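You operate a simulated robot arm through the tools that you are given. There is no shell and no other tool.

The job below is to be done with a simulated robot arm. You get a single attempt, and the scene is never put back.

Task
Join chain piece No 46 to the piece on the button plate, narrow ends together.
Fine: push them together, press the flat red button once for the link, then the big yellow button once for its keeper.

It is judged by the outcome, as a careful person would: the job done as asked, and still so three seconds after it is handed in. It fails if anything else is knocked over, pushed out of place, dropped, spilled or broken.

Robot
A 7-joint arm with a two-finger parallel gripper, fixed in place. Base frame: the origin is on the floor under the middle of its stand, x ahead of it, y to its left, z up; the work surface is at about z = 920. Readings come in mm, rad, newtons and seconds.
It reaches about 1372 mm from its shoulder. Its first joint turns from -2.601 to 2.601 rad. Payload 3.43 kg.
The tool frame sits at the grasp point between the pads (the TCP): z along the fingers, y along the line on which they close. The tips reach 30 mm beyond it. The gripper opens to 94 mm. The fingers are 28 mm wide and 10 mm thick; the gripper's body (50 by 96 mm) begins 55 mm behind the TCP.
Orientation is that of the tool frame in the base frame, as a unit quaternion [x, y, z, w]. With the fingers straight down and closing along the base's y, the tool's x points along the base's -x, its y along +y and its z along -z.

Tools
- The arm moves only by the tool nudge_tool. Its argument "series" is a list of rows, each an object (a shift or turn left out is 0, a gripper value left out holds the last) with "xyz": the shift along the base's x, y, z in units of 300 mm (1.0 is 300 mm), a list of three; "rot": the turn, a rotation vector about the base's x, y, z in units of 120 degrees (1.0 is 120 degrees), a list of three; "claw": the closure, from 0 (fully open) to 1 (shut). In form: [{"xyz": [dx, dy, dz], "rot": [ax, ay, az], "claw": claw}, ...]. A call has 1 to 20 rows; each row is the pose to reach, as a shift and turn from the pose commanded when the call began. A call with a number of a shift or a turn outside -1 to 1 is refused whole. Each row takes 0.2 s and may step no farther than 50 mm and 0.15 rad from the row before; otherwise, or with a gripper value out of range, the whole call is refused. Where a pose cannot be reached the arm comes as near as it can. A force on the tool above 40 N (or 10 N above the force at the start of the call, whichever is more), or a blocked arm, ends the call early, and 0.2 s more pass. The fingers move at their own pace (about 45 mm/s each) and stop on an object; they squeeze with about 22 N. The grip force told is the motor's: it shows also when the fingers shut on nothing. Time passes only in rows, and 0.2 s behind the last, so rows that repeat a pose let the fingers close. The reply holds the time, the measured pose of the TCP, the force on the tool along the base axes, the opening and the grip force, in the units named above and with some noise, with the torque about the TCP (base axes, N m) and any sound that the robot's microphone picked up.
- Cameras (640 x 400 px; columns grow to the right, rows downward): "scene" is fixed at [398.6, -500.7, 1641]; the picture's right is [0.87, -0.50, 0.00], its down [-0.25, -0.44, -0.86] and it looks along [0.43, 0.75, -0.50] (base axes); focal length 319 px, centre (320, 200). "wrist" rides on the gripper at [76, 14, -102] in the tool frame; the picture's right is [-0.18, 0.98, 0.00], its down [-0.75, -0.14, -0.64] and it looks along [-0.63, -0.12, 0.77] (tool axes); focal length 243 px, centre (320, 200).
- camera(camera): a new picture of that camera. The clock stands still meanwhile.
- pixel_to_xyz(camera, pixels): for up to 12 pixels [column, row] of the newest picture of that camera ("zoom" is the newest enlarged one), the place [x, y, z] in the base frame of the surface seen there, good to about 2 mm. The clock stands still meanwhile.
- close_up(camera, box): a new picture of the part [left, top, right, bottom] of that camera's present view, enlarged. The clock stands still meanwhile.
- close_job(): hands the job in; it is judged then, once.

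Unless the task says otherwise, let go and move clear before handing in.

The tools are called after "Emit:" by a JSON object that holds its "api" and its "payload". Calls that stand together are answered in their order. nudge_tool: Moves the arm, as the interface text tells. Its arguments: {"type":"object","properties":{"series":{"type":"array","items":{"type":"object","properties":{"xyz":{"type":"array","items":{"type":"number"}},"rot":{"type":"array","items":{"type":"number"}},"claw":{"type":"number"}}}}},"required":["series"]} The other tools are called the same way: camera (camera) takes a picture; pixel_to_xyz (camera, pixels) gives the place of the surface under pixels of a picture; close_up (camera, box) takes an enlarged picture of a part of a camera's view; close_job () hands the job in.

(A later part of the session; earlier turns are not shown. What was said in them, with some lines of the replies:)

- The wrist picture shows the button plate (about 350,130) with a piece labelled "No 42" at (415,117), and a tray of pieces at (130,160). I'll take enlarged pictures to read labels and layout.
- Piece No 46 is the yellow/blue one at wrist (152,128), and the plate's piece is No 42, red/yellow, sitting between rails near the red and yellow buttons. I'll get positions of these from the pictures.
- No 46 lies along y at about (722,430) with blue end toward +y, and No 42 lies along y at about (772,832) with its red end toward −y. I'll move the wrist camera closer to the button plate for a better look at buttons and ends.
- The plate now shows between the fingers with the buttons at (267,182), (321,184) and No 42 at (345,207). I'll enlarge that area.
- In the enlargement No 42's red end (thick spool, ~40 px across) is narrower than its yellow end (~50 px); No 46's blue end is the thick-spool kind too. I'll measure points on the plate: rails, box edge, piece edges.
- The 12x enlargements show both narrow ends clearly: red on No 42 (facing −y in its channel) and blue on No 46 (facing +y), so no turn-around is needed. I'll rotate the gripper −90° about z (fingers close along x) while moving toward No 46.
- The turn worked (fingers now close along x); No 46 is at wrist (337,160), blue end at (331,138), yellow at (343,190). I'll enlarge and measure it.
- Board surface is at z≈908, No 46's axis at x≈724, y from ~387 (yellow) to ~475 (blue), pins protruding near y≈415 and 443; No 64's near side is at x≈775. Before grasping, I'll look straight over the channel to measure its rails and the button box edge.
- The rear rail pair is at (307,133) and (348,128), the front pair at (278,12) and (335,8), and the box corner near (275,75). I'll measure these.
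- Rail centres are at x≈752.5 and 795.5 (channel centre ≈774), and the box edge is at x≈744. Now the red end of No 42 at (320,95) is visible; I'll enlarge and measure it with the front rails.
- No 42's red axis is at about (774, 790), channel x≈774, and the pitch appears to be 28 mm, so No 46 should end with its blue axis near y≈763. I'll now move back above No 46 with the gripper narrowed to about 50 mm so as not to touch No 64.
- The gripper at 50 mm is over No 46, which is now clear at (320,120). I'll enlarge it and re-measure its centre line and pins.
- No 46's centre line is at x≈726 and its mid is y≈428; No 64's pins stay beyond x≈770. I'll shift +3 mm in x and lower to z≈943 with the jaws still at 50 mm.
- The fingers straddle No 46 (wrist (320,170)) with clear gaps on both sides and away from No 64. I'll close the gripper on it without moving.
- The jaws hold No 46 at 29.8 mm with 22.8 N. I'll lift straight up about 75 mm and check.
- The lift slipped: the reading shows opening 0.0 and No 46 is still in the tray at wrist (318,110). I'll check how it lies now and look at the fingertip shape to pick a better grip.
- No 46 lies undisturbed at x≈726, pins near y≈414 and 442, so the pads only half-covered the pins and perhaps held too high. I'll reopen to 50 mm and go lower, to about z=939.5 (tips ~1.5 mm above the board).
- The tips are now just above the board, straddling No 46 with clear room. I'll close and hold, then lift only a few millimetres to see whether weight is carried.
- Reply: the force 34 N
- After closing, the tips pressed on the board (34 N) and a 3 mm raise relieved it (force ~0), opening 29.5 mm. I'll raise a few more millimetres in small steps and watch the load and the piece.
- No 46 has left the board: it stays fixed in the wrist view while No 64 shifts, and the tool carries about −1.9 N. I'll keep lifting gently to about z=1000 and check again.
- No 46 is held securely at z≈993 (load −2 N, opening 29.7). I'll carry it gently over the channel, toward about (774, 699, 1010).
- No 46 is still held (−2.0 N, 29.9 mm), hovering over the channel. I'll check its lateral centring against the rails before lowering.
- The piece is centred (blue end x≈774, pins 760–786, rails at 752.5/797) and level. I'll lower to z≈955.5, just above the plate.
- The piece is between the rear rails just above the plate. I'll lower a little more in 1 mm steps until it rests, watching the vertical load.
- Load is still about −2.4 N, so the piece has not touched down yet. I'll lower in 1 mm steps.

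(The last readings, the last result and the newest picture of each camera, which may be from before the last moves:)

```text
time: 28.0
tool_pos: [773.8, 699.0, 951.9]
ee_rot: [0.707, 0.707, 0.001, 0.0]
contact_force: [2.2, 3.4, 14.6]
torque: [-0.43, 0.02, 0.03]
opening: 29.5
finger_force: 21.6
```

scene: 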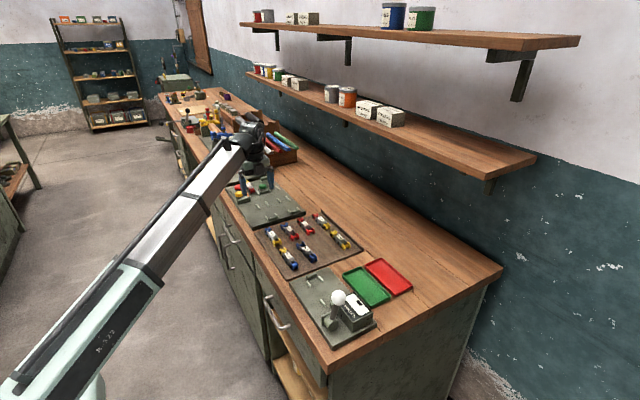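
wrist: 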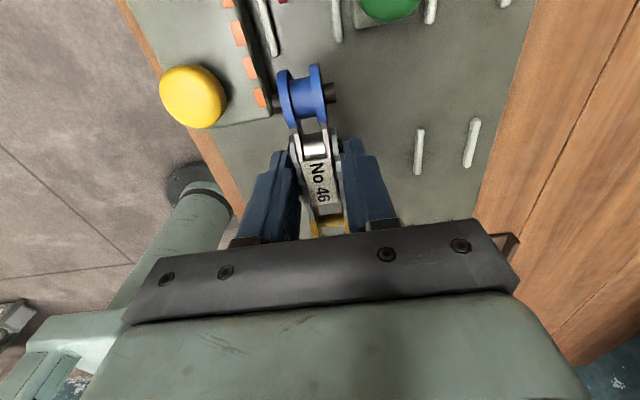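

The piece has touched down (14.6 N upward). I'll ease up 1.5 mm and slide it +y about 18 mm between the front rails, staying gripped.

Emit:
{"api": "nudge_tool", "payload": {"series": [{"xyz": [0, 0, 0.005], "claw": 1}, {"xyz": [0, 0.01, 0.005]}, {"xyz": [0, 0.02, 0.005]}, {"xyz": [0, 0.03, 0.005]}, {"xyz": [0, 0.04, 0.005]}, {"xyz": [0, 0.05, 0.005]}, {"xyz": [0, 0.06, 0.005]}, {"xyz": [0, 0.06, 0.005]}]}}

Emit:
{"api": "camera", "payload": {"camera": "wrist"}}

Emit:
{"api": "close_up", "payload": {"camera": "wrist", "box": [230, 0, 390, 120]}}

```text
time: 29.8
tool_pos: [774.7, 717.6, 952.2]
ee_rot: [0.707, 0.707, 0.0, 0.0]
contact_force: [0.4, -0.7, 1.3]
torque: [0.13, 0.04, -0.06]
opening: 30.0
finger_force: 22.6
```

```text
taken
```

wrist: 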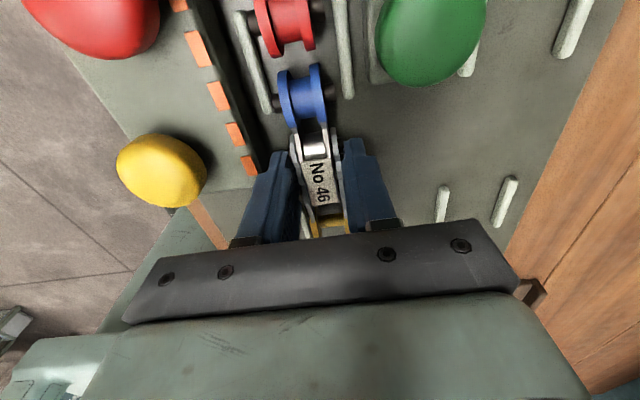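

```text
3.33 times, centred on (310, 60) of wrist
```

zoom: 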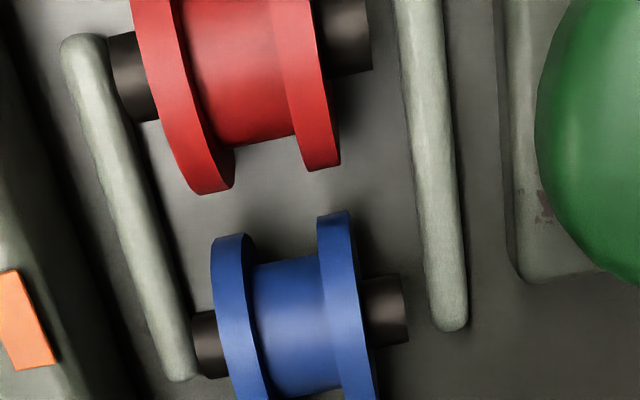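

The blue end is now inside the front rails facing the red end, with a small gap. I'll check the alignment and gap numerically.

Emit:
{"api": "pixel_to_xyz", "payload": {"camera": "zoom", "pixels": [[236, 240], [334, 218], [205, 330], [392, 300], [195, 180], [320, 155], [130, 75], [345, 40], [285, 270], [240, 90], [105, 150], [425, 130]]}}

```text
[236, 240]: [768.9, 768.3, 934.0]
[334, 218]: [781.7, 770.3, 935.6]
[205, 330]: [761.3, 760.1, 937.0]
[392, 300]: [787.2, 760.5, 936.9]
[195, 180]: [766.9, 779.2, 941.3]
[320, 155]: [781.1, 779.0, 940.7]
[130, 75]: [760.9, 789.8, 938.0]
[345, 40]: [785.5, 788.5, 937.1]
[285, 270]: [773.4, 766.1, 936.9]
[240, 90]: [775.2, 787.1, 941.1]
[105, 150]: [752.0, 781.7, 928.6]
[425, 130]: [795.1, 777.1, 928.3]
```

Blue pins at y≈760 and red at y≈789, both centred at x≈774, so roughly 3 mm gap remains. I'll push +y in 1 mm steps, watching the y force.

Emit:
{"api": "nudge_tool", "payload": {"series": [{"xyz": [0, 0.0033, 0], "claw": 1}, {"xyz": [0, 0.0067, 0]}, {"xyz": [0, 0.0067, 0]}]}}

Emit:
{"api": "nudge_tool", "payload": {"series": [{"xyz": [0, 0.0033, 0], "claw": 1}, {"xyz": [0, 0.0033, 0]}]}}

Emit:
{"api": "close_up", "payload": {"camera": "wrist", "box": [230, 0, 390, 120]}}

```text
time: 30.6
tool_pos: [774.1, 717.4, 952.2]
ee_rot: [0.707, 0.707, -0.001, -0.001]
contact_force: [0.7, -0.1, 0.5]
torque: [0.14, -0.01, 0.0]
opening: 29.8
finger_force: 21.0
```

```text
time: 31.2
tool_pos: [774.9, 719.9, 952.5]
ee_rot: [0.707, 0.707, 0.0, 0.001]
contact_force: [-0.3, -0.7, -0.6]
torque: [0.07, 0.0, 0.02]
opening: 29.9
finger_force: 22.1
```

```text
3.33 times, centred on (310, 60) of wrist
```

zoom: 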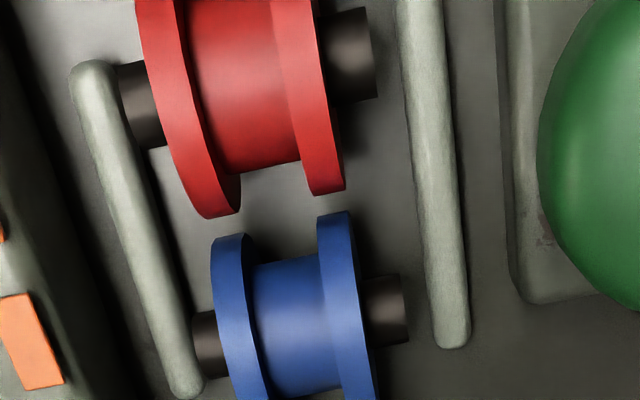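

The gap shrank by about 23 px and ~20 px (≈2.5 mm) remains, with no y force yet. I'll push another 2 mm, then 1 mm at a time.

Emit:
{"api": "nudge_tool", "payload": {"series": [{"xyz": [0, 0.0033, 0], "claw": 1}, {"xyz": [0, 0.0067, 0]}, {"xyz": [0, 0.0067, 0]}]}}

Emit:
{"api": "close_up", "payload": {"camera": "wrist", "box": [230, 0, 390, 120]}}

Emit:
{"api": "nudge_tool", "payload": {"series": [{"xyz": [0, 0.0033, 0], "claw": 1}, {"xyz": [0, 0.0033, 0]}]}}

Emit:
{"api": "close_up", "payload": {"camera": "wrist", "box": [230, 0, 390, 120]}}

```text
time: 32.0
tool_pos: [774.0, 721.7, 952.1]
ee_rot: [0.708, 0.707, -0.001, -0.001]
contact_force: [-0.1, 0.5, -2.0]
torque: [-0.02, -0.02, 0.0]
opening: 29.7
finger_force: 21.6
```

```text
3.33 times, centred on (310, 60) of wrist
```

zoom: 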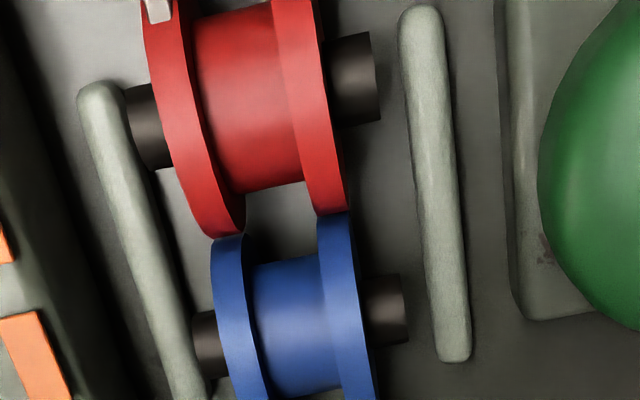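

```text
time: 32.6
tool_pos: [774.4, 722.3, 951.7]
ee_rot: [0.707, 0.707, 0.0, 0.0]
contact_force: [0.2, -0.4, -3.0]
torque: [0.02, 0.02, 0.01]
opening: 29.7
finger_force: 22.1
```

```text
3.33 times, centred on (310, 60) of wrist
```

zoom: 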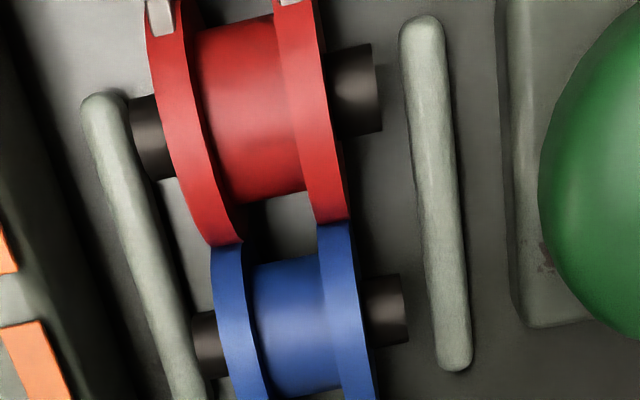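

Red and blue flanges appear nearly touching at (230,240)/(335,222) but there is no y reaction yet. I'll continue in 1 mm steps.

Emit:
{"api": "nudge_tool", "payload": {"series": [{"xyz": [0, 0.0033, 0], "claw": 1}, {"xyz": [0, 0.0033, 0]}]}}

Emit:
{"api": "close_up", "payload": {"camera": "wrist", "box": [230, 0, 390, 120]}}

Emit:
{"api": "pixel_to_xyz", "payload": {"camera": "zoom", "pixels": [[205, 330], [392, 300], [150, 130], [360, 90], [285, 280], [250, 110]]}}

```text
time: 33.2
tool_pos: [776.5, 725.2, 952.9]
ee_rot: [0.707, 0.707, -0.001, 0.0]
contact_force: [0.2, -3.4, -1.9]
torque: [0.05, -0.03, 0.02]
opening: 29.7
finger_force: 21.7
```

```text
3.33 times, centred on (310, 60) of wrist
```

zoom: 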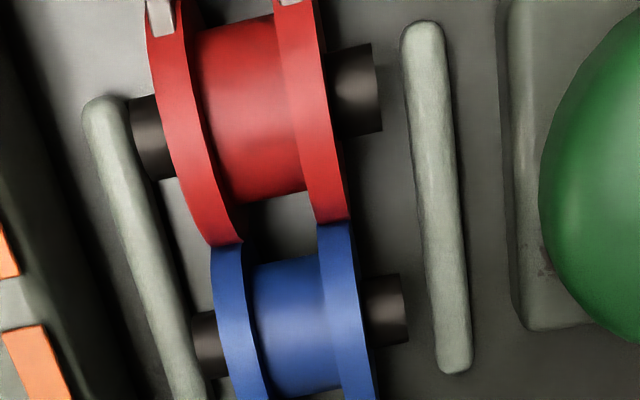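

```text
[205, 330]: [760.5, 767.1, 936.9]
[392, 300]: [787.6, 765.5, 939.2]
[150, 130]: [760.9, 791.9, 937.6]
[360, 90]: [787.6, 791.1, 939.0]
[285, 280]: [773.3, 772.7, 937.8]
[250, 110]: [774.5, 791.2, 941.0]
```

Contact: red stays put relative to blue in the picture and the y force is −3.4 N. I'll push 1–2 mm more to seat both pieces firmly against the stop.

Emit:
{"api": "nudge_tool", "payload": {"series": [{"xyz": [0, 0.0033, 0], "claw": 1}, {"xyz": [0, 0.0033, 0]}]}}

Emit:
{"api": "nudge_tool", "payload": {"series": [{"xyz": [0, 0.0033, 0], "claw": 1}, {"xyz": [0, 0.0033, 0]}]}}

Emit:
{"api": "camera", "payload": {"camera": "wrist"}}

```text
time: 33.8
tool_pos: [774.3, 722.5, 953.4]
ee_rot: [0.707, 0.707, -0.001, 0.001]
contact_force: [-1.9, -11.7, -2.2]
torque: [-0.13, 0.03, 0.13]
opening: 30.1
finger_force: 22.0
```

```text
time: 34.4
tool_pos: [774.7, 723.9, 954.3]
ee_rot: [0.707, 0.707, -0.001, 0.0]
contact_force: [-0.6, -14.3, -2.2]
torque: [-0.28, 0.0, 0.07]
opening: 29.6
finger_force: 21.9
```

```text
taken
```

wrist: 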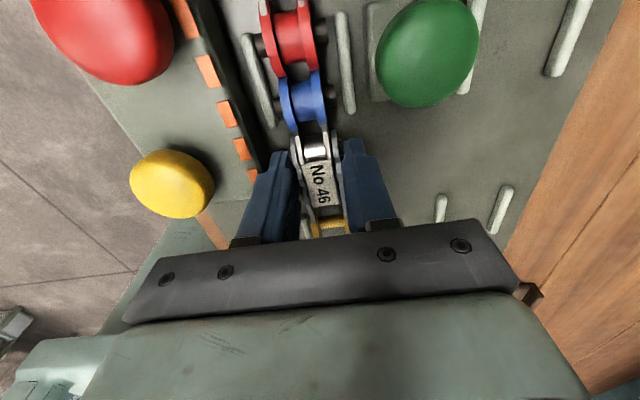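

The y force is now −14 N, so both pieces are seated against the stop. I'll lower ~1.5 mm so No 46 rests on the plate, then open the jaws only slightly (to ~35 mm) to stay clear of the button box.

Emit:
{"api": "nudge_tool", "payload": {"series": [{"xyz": [0, 0, -0.003], "claw": 1}, {"xyz": [0, 0, -0.006]}, {"xyz": [0, 0, -0.006]}]}}

Emit:
{"api": "close_up", "payload": {"camera": "scene", "box": [240, 170, 285, 204]}}

```text
time: 35.2
tool_pos: [774.0, 724.5, 953.2]
ee_rot: [0.707, 0.707, 0.002, 0.0]
contact_force: [1.2, -9.6, 16.5]
torque: [-0.6, 0.09, 0.02]
opening: 29.3
finger_force: 21.5
```

```text
11.76 times, centred on (262, 187) of scene
```

zoom: 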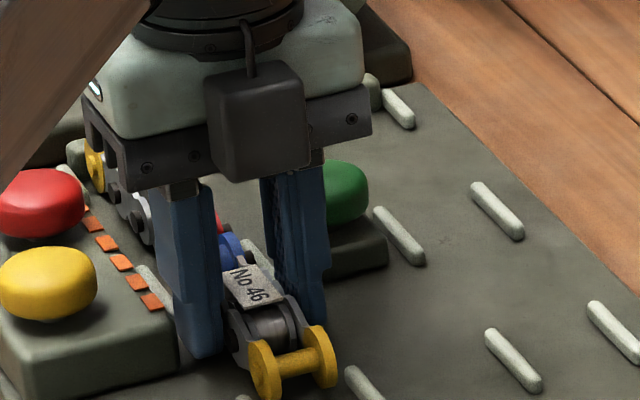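

The piece is pressed on the plate (16.5 N up). I'll ease the press 1 mm and open the jaws slightly.

Emit:
{"api": "nudge_tool", "payload": {"series": [{"xyz": [0, -0.002, 0.003], "claw": 1}, {"xyz": [0, -0.003, 0.004], "claw": 0.66}, {"xyz": [0, -0.003, 0.004], "claw": 0.64}, {"xyz": [0, -0.003, 0.004], "claw": 0.63}, {"xyz": [0, -0.003, 0.004], "claw": 0.63}]}}

Emit:
{"api": "close_up", "payload": {"camera": "wrist", "box": [210, 0, 410, 250]}}

```text
time: 36.4
tool_pos: [774.1, 725.4, 952.4]
ee_rot: [0.707, 0.707, 0.0, 0.0]
contact_force: [1.3, -0.6, 0.6]
torque: [-0.01, 0.01, 0.0]
opening: 34.6
finger_force: 0.1
```

```text
1.60 times, centred on (310, 125) of wrist
```

zoom: 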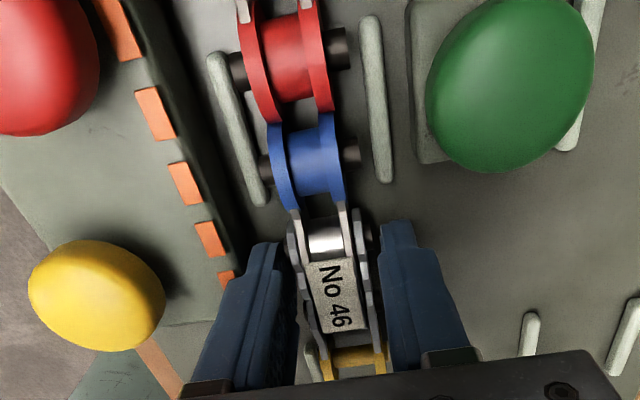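

The jaws are open at 34.6 mm with no side forces, and the red and blue ends touch at about (300,120) in the zoom. I'll lift straight up to about z=1040.

Emit:
{"api": "nudge_tool", "payload": {"series": [{"xyz": [0, 0, 0.01], "claw": 0.63}, {"xyz": [0, 0, 0.03]}, {"xyz": [0, 0, 0.07]}, {"xyz": [0, 0, 0.13]}, {"xyz": [0, 0, 0.2]}, {"xyz": [0, 0, 0.28]}, {"xyz": [0, 0, 0.3]}]}}

Emit:
{"api": "camera", "payload": {"camera": "wrist"}}

Emit:
{"api": "close_up", "payload": {"camera": "scene", "box": [225, 170, 290, 215]}}

```text
time: 38.0
tool_pos: [775.6, 725.2, 1041.5]
ee_rot: [0.707, 0.707, 0.0, 0.0]
contact_force: [-0.6, 0.4, 0.3]
torque: [0.01, -0.01, -0.02]
opening: 35.1
finger_force: 0.1
```

```text
taken
```

wrist: 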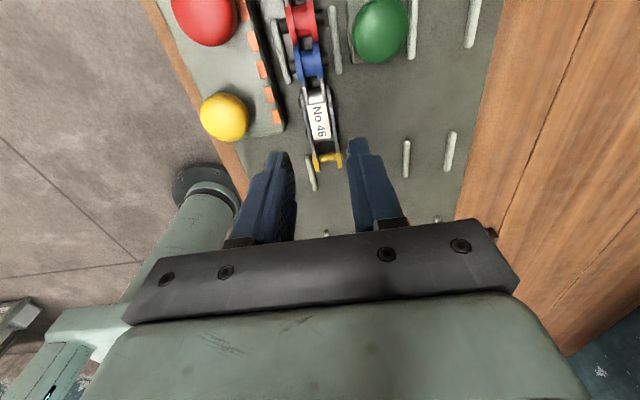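

```text
8.89 times, centred on (258, 192) of scene
```

zoom: 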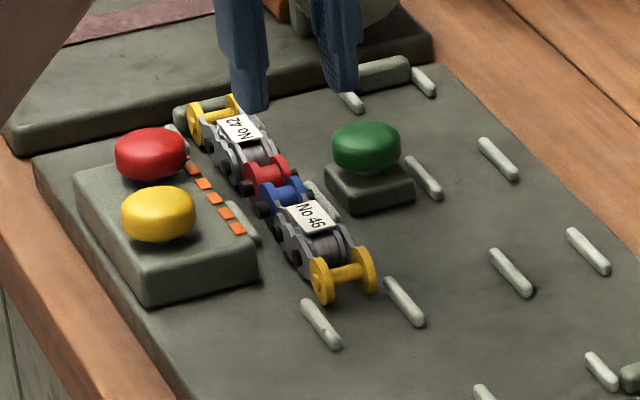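

The pieces lie end to end in the channel, red against blue. I'll verify the gap closely and measure the button tops.

Emit:
{"api": "close_up", "payload": {"camera": "scene", "box": [240, 178, 280, 206]}}

Emit:
{"api": "close_up", "payload": {"camera": "wrist", "box": [160, 0, 440, 180]}}

Emit:
{"api": "pixel_to_xyz", "payload": {"camera": "wrist", "pixels": [[205, 15], [178, 12], [236, 18], [205, 44], [224, 117], [201, 117], [247, 115], [225, 140], [222, 95], [299, 20], [309, 60], [328, 162]]}}

```text
14.29 times, centred on (260, 192) of scene
```

zoom: 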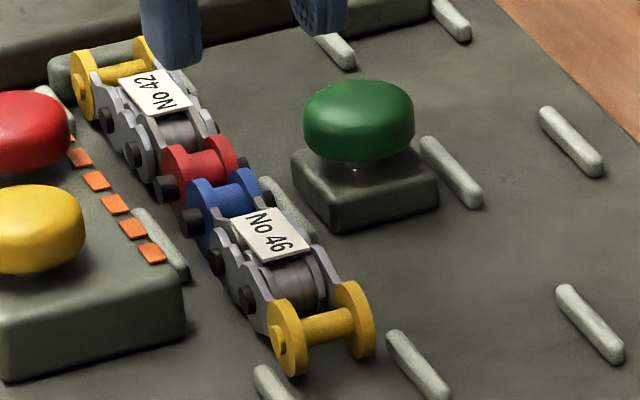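

```text
2.22 times, centred on (300, 90) of wrist
```

zoom: 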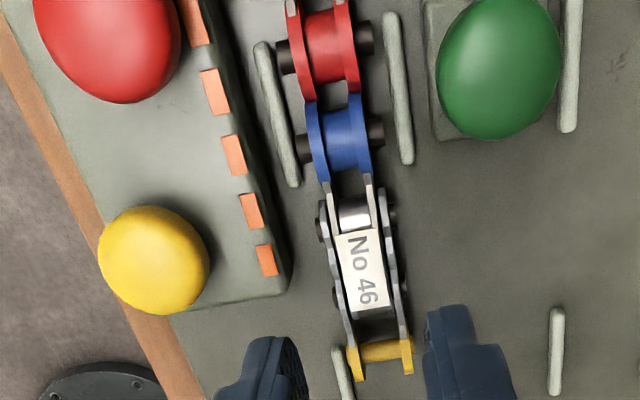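

```text
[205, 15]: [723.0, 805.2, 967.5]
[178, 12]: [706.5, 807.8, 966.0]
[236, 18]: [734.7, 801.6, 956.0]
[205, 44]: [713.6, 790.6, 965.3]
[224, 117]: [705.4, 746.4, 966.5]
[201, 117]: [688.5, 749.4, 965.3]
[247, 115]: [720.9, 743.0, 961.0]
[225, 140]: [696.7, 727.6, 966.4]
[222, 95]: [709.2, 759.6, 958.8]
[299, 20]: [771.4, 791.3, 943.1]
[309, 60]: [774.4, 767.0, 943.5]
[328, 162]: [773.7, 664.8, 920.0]
```

Red and blue flanges are in contact with no visible gap. I'll close the fingers and shift +y 45 mm at this height to see the whole red button and find its centre.

Emit:
{"api": "nudge_tool", "payload": {"series": [{"xyz": [-0.03, 0.08, 0.03], "claw": 1}, {"xyz": [-0.06, 0.16, 0.05], "claw": 1}, {"xyz": [-0.06, 0.16, 0.05], "claw": 1}, {"xyz": [-0.06, 0.16, 0.05], "claw": 1}]}}

Emit:
{"api": "camera", "payload": {"camera": "wrist"}}

Emit:
{"api": "close_up", "payload": {"camera": "wrist", "box": [180, 0, 400, 180]}}

```text
time: 39.0
tool_pos: [755.7, 771.4, 1056.2]
ee_rot: [0.707, 0.707, 0.0, 0.0]
contact_force: [0.2, 0.4, -0.1]
torque: [0.03, 0.0, 0.0]
opening: 0.0
finger_force: 22.2
```

```text
taken
```

wrist: 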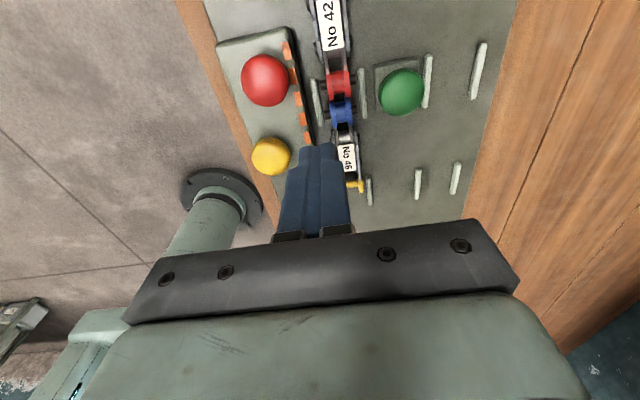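

```text
2.22 times, centred on (290, 90) of wrist
```

zoom: 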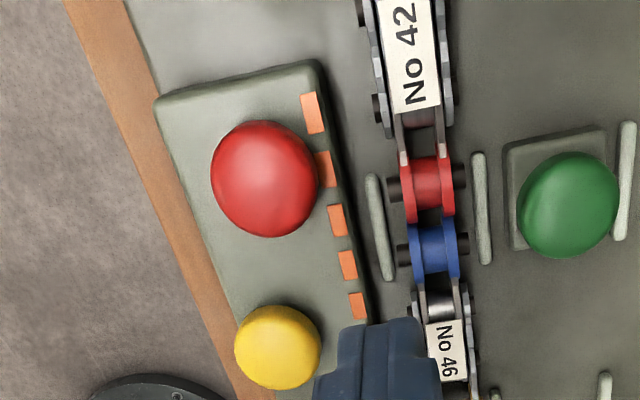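

Both buttons are fully in view (red at zoom (264,180), yellow at (278,347)). I'll sample their rims.

Emit:
{"api": "pixel_to_xyz", "payload": {"camera": "zoom", "pixels": [[217, 178], [308, 190], [262, 128], [270, 230], [263, 165], [263, 200], [241, 350], [314, 342], [275, 312], [280, 384], [278, 345], [340, 350]]}}

```text
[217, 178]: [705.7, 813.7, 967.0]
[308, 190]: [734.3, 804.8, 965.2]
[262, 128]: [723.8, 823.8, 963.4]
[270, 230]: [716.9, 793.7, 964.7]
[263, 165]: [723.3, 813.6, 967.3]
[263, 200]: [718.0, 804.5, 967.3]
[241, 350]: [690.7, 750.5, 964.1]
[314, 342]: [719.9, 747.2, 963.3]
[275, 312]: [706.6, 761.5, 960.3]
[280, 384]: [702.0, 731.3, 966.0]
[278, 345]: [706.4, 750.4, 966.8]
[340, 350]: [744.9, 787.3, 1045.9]
```

Red centre ≈ (720, 808), yellow centre ≈ (705, 745), both tops at z≈967. I'll position the closed fingertips above the red button with about 18 mm clearance.

Emit:
{"api": "nudge_tool", "payload": {"series": [{"xyz": [-0.04, 0.04, 0], "claw": 1}, {"xyz": [-0.08, 0.08, -0.03]}, {"xyz": [-0.119, 0.122, -0.08]}, {"xyz": [-0.119, 0.122, -0.137]}, {"xyz": [-0.119, 0.122, -0.137]}]}}

Emit:
{"api": "camera", "payload": {"camera": "wrist"}}

Emit:
{"api": "close_up", "payload": {"camera": "scene", "box": [215, 150, 290, 205]}}

```text
time: 40.2
tool_pos: [721.3, 809.3, 1015.4]
ee_rot: [0.707, 0.707, 0.001, 0.0]
contact_force: [-0.1, 0.4, 0.0]
torque: [0.01, -0.02, -0.01]
opening: 0.0
finger_force: 21.9
```

```text
taken
```

wrist: 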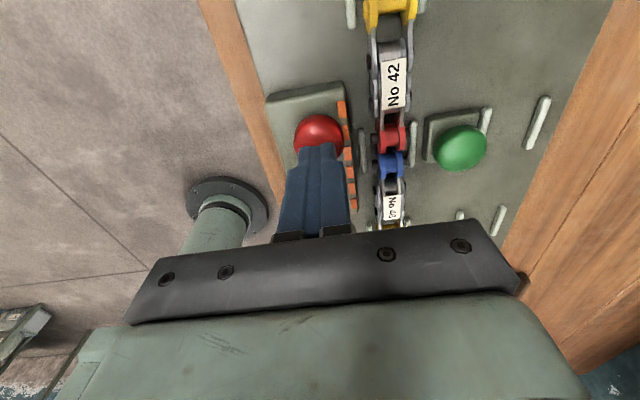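

```text
7.27 times, centred on (252, 178) of scene
```

zoom: 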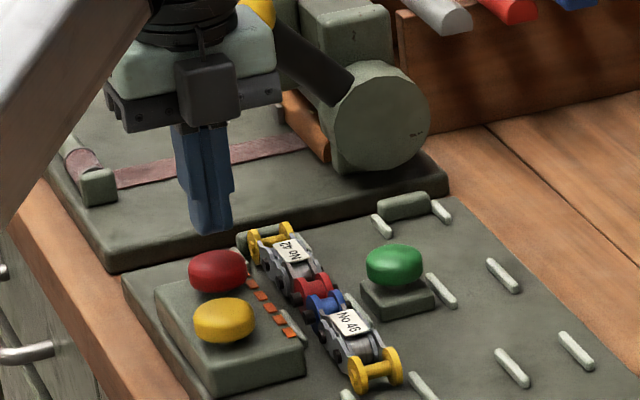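

The fingertips are right over the red button at (318,133). I'll lower 15 mm to near contact, then press in small steps and listen for a click.

Emit:
{"api": "nudge_tool", "payload": {"series": [{"xyz": [-0.003, -0.003, -0.025], "claw": 1}, {"xyz": [-0.003, -0.003, -0.045]}, {"xyz": [-0.003, -0.003, -0.055]}, {"xyz": [-0.003, -0.003, -0.06]}]}}

Emit:
{"api": "nudge_tool", "payload": {"series": [{"xyz": [0, 0, -0.005], "claw": 1}, {"xyz": [0, 0, -0.01]}]}}

```text
time: 41.2
tool_pos: [720.0, 808.0, 999.0]
ee_rot: [0.707, 0.707, 0.0, 0.0]
contact_force: [0.3, 0.7, 0.8]
torque: [0.01, 0.0, 0.01]
opening: 0.2
finger_force: 21.8
```

```text
time: 41.8
tool_pos: [720.0, 809.6, 995.7]
ee_rot: [0.707, 0.707, 0.0, 0.0]
contact_force: [0.4, -0.1, 2.0]
torque: [0.01, -0.01, 0.04]
opening: 0.0
finger_force: 21.4
```

Contact with the button has begun (2.0 N upward at z≈995.7). I'll press further in 1.5 mm steps.

Emit:
{"api": "nudge_tool", "payload": {"series": [{"xyz": [0, 0, -0.005], "claw": 1}, {"xyz": [0, 0, -0.01]}]}}

```text
time: 42.4
tool_pos: [720.7, 808.8, 992.3]
ee_rot: [0.707, 0.707, -0.001, 0.001]
contact_force: [0.8, 1.1, 3.7]
torque: [0.02, 0.02, -0.03]
opening: 0.2
finger_force: 21.8
```

The button yields with only 3.7 N at z≈992.3 and no click yet. I'll keep pressing in small steps.

Emit:
{"api": "nudge_tool", "payload": {"series": [{"xyz": [0, 0, -0.005], "claw": 1}, {"xyz": [0, 0, -0.01]}]}}

```text
time: 43.0
tool_pos: [720.6, 809.3, 990.0]
ee_rot: [0.707, 0.707, 0.0, 0.0]
contact_force: [-1.6, 2.0, 5.2]
torque: [0.02, 0.05, -0.01]
opening: 0.1
finger_force: 22.0
```

Emit:
{"api": "nudge_tool", "payload": {"series": [{"xyz": [0, 0, -0.005], "claw": 1}, {"xyz": [0, 0, -0.01]}]}}

Emit:
{"api": "close_up", "payload": {"camera": "scene", "box": [215, 150, 290, 205]}}

```text
time: 43.6
tool_pos: [720.3, 808.5, 987.0]
ee_rot: [0.707, 0.707, 0.0, 0.001]
contact_force: [-0.1, 1.4, 6.6]
torque: [0.06, 0.02, 0.08]
opening: 0.0
finger_force: 22.3
```

```text
7.27 times, centred on (252, 178) of scene
```

zoom: 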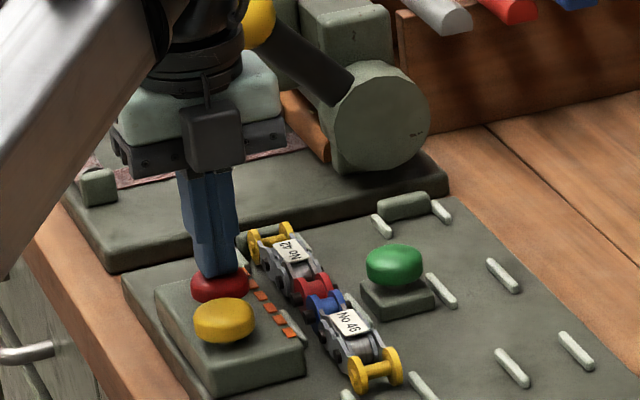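

The red button is down about 10 mm at 6.6 N, springy, no click reported yet. I'll continue pressing.

Emit:
{"api": "nudge_tool", "payload": {"series": [{"xyz": [0, 0, -0.005], "claw": 1}, {"xyz": [0, 0, -0.01]}]}}

```text
time: 44.2
tool_pos: [719.9, 807.1, 983.7]
ee_rot: [0.707, 0.707, 0.0, 0.0]
contact_force: [1.5, 2.6, 8.1]
torque: [0.06, -0.02, 0.01]
opening: 0.0
finger_force: 22.2
heard: click
```

A click was heard at z≈983.7. I'll release by lifting straight up and then look at the result.

Emit:
{"api": "nudge_tool", "payload": {"series": [{"xyz": [0, 0, 0.03], "claw": 1}, {"xyz": [0, 0, 0.07]}, {"xyz": [0, 0, 0.12]}, {"xyz": [0, 0, 0.16]}, {"xyz": [0, 0, 0.16]}]}}

Emit:
{"api": "close_up", "payload": {"camera": "scene", "box": [215, 160, 290, 215]}}

Emit:
{"api": "close_up", "payload": {"camera": "wrist", "box": [240, 0, 480, 240]}}

```text
time: 45.4
tool_pos: [720.9, 808.2, 1032.0]
ee_rot: [0.707, 0.707, 0.0, 0.0]
contact_force: [-0.6, -0.3, -0.2]
torque: [-0.02, -0.02, 0.01]
opening: 0.0
finger_force: 22.6
```

```text
7.27 times, centred on (252, 188) of scene
```

zoom: 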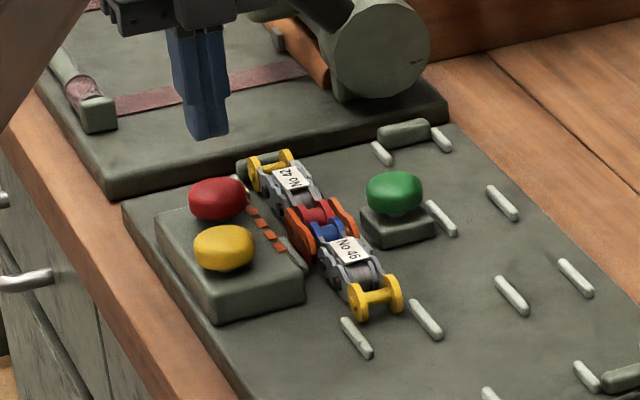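

```text
1.67 times, centred on (360, 120) of wrist
```

zoom: 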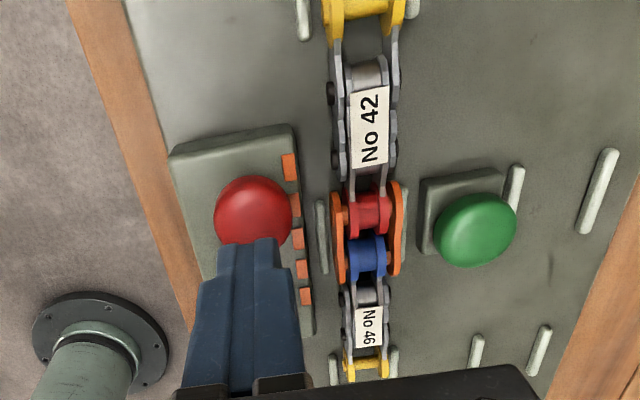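

An orange link now spans the red and blue pins (zoom (368,235)). Next I'll move over the yellow button at about (705, 745).

Emit:
{"api": "nudge_tool", "payload": {"series": [{"xyz": [-0.02, -0.08, 0], "claw": 1}, {"xyz": [-0.04, -0.16, 0]}, {"xyz": [-0.052, -0.212, -0.02]}, {"xyz": [-0.052, -0.212, -0.055]}, {"xyz": [-0.052, -0.212, -0.055]}]}}

Emit:
{"api": "camera", "payload": {"camera": "wrist"}}

Emit:
{"api": "close_up", "payload": {"camera": "scene", "box": [215, 160, 290, 215]}}

```text
time: 46.6
tool_pos: [704.3, 744.5, 1015.0]
ee_rot: [0.707, 0.707, 0.0, 0.0]
contact_force: [-0.1, 0.0, -0.1]
torque: [-0.01, 0.0, 0.02]
opening: 0.1
finger_force: 21.5
```

```text
taken
```

wrist: 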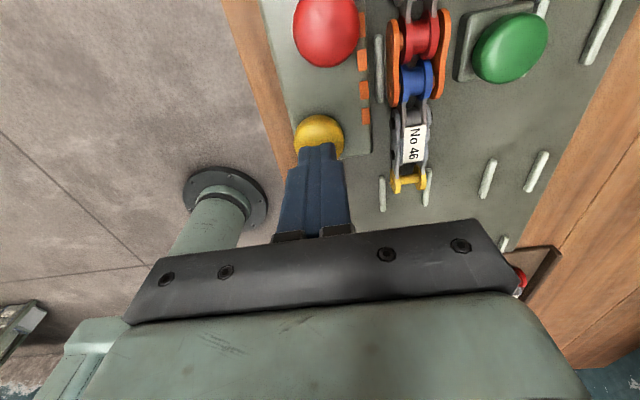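

```text
7.27 times, centred on (252, 188) of scene
```

zoom: 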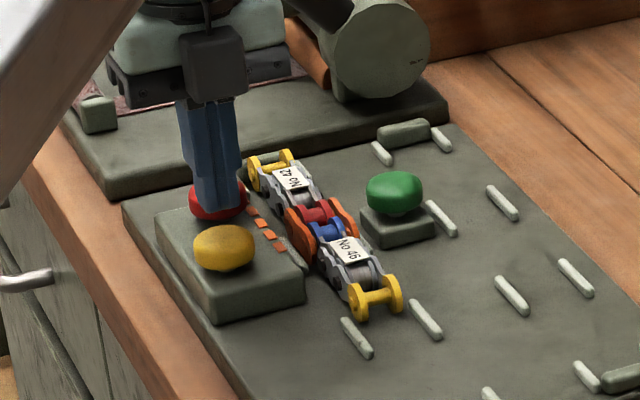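

The fingertips are over the yellow button at (319,135). I'll lower to near contact and press in small steps until it clicks.

Emit:
{"api": "nudge_tool", "payload": {"series": [{"xyz": [0.002, 0, -0.025], "claw": 1}, {"xyz": [0.002, 0, -0.045]}, {"xyz": [0.002, 0, -0.06]}, {"xyz": [0.002, 0, -0.068]}]}}

Emit:
{"api": "nudge_tool", "payload": {"series": [{"xyz": [0, 0, -0.005], "claw": 1}, {"xyz": [0, 0, -0.01]}, {"xyz": [0, 0, -0.015]}]}}

```text
time: 47.6
tool_pos: [704.0, 744.2, 994.3]
ee_rot: [0.706, 0.708, -0.001, 0.0]
contact_force: [1.0, -0.6, 2.4]
torque: [-0.01, 0.0, -0.01]
opening: 0.3
finger_force: 22.3
```

```text
time: 48.4
tool_pos: [704.4, 744.6, 991.9]
ee_rot: [0.708, 0.707, 0.0, 0.0]
contact_force: [2.7, -0.5, 4.7]
torque: [0.01, -0.07, 0.01]
opening: 0.1
finger_force: 21.9
```

The yellow button is yielding (4.7 N at z≈991.9), no click yet. I'll press on.

Emit:
{"api": "nudge_tool", "payload": {"series": [{"xyz": [0, 0, -0.005], "claw": 1}, {"xyz": [0, 0, -0.01]}]}}

```text
time: 49.0
tool_pos: [705.3, 745.0, 986.5]
ee_rot: [0.707, 0.707, -0.001, 0.0]
contact_force: [2.3, 0.8, 6.7]
torque: [0.02, -0.07, 0.0]
opening: 0.0
finger_force: 22.2
```

Emit:
{"api": "nudge_tool", "payload": {"series": [{"xyz": [0, 0, -0.005], "claw": 1}, {"xyz": [0, 0, -0.01]}]}}

```text
time: 49.6
tool_pos: [704.2, 745.0, 983.4]
ee_rot: [0.707, 0.707, 0.0, 0.0]
contact_force: [2.4, 0.5, 8.2]
torque: [-0.02, -0.08, -0.03]
opening: 0.0
finger_force: 22.5
heard: click
```

A click was heard for the yellow button at z≈983.4. I'll lift straight up to release it and look at the joint.

Emit:
{"api": "nudge_tool", "payload": {"series": [{"xyz": [0, 0, 0.03], "claw": 1}, {"xyz": [0, 0, 0.07]}, {"xyz": [0, 0, 0.13]}, {"xyz": [0, 0, 0.2]}, {"xyz": [0, 0, 0.26]}, {"xyz": [0, 0, 0.26]}]}}

Emit:
{"api": "close_up", "payload": {"camera": "scene", "box": [225, 175, 285, 215]}}

Emit:
{"api": "close_up", "payload": {"camera": "wrist", "box": [280, 0, 520, 200]}}

Emit:
{"api": "camera", "payload": {"camera": "scene"}}

```text
time: 51.0
tool_pos: [705.3, 744.2, 1061.7]
ee_rot: [0.707, 0.707, 0.0, 0.0]
contact_force: [-0.3, 0.1, -0.6]
torque: [0.0, 0.01, -0.01]
opening: 0.0
finger_force: 22.3
```

```text
10.00 times, centred on (255, 195) of scene
```

zoom: 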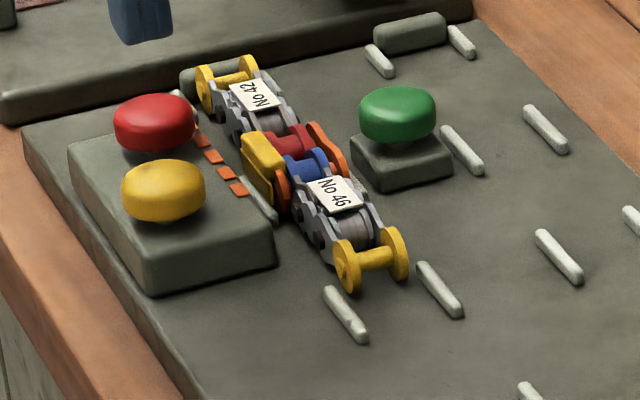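

```text
2.00 times, centred on (400, 100) of wrist
```

zoom: 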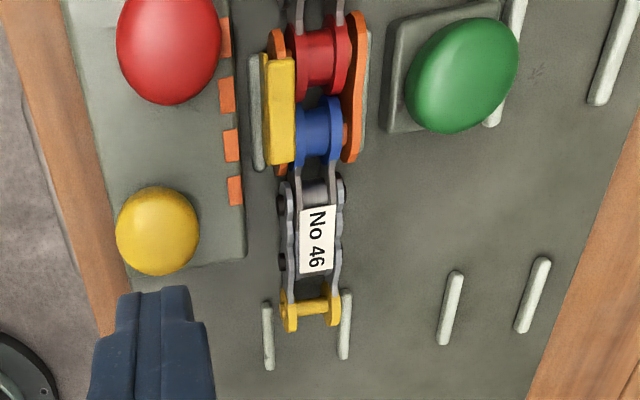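

```text
taken
```

scene: 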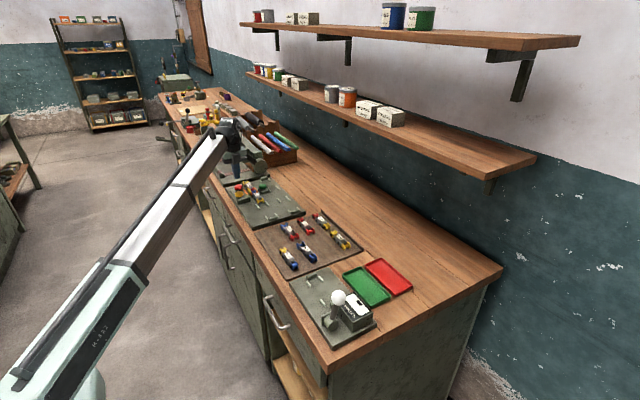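

The yellow keeper now sits on the orange link's side (zoom (280,108)), the joint is straight and both pieces are at rest. I'll move the arm clear upward and check the other pieces before handing in.

Emit:
{"api": "nudge_tool", "payload": {"series": [{"xyz": [0, -0.02, 0.14], "claw": 1}, {"xyz": [0, -0.04, 0.28]}, {"xyz": [0, -0.06, 0.4]}, {"xyz": [0, -0.06, 0.4], "claw": 0.5}, {"xyz": [0, -0.06, 0.4], "claw": 0.5}]}}

Emit:
{"api": "camera", "payload": {"camera": "wrist"}}

Emit:
{"api": "close_up", "payload": {"camera": "scene", "box": [215, 165, 375, 285]}}

```text
time: 52.2
tool_pos: [705.8, 727.1, 1181.7]
ee_rot: [0.707, 0.707, 0.0, 0.0]
contact_force: [0.0, -0.2, 0.4]
torque: [0.04, 0.01, 0.01]
opening: 47.2
finger_force: 0.3
```

```text
taken
```

wrist: 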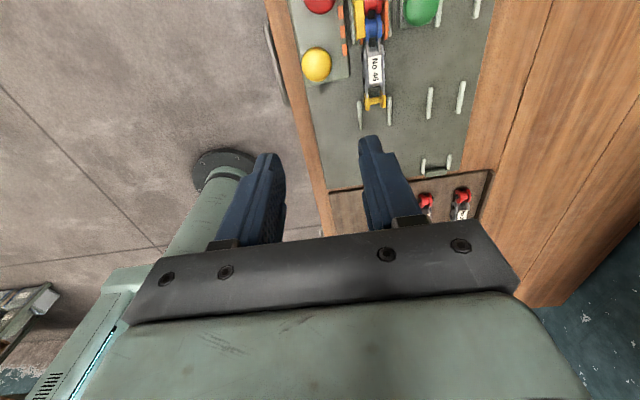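

```text
3.33 times, centred on (295, 225) of scene
```

zoom: 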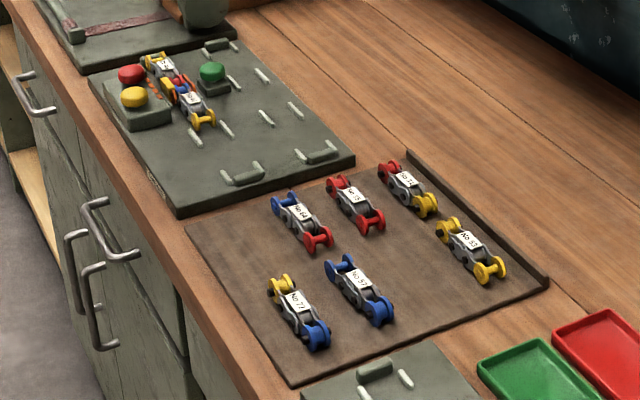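

The final pictures show No 46 and No 42 joined at their narrow ends with link and keeper fitted. The other tray pieces are unmoved and the arm is clear at z≈1182, so I'll hand the job in.

Emit:
{"api": "close_job", "payload": {}}

```text
The job is handed in.
```

No 46 is joined to No 42 on the button plate, narrow ends together (No 46's blue end to No 42's red end).

- **Link:** I pushed the pieces together against the end stop and pressed the red button once. It clicked, and an orange link now spans the two ends.
- **Keeper:** I pressed the yellow button once. It clicked, and a yellow keeper now sits on the link.
- **First grip:** My first grip on No 46 slipped during the lift. The piece stayed on the tray, and a lower grip then held.
- **Fingertip contact:** While closing that lower grip, the fingertips pressed on the tray board at about 34 N. I eased off straight away, and the later pictures show no damage.

In the final pictures the other pieces on the tray are where they were. I left the green button alone and moved the arm clear before handing in.
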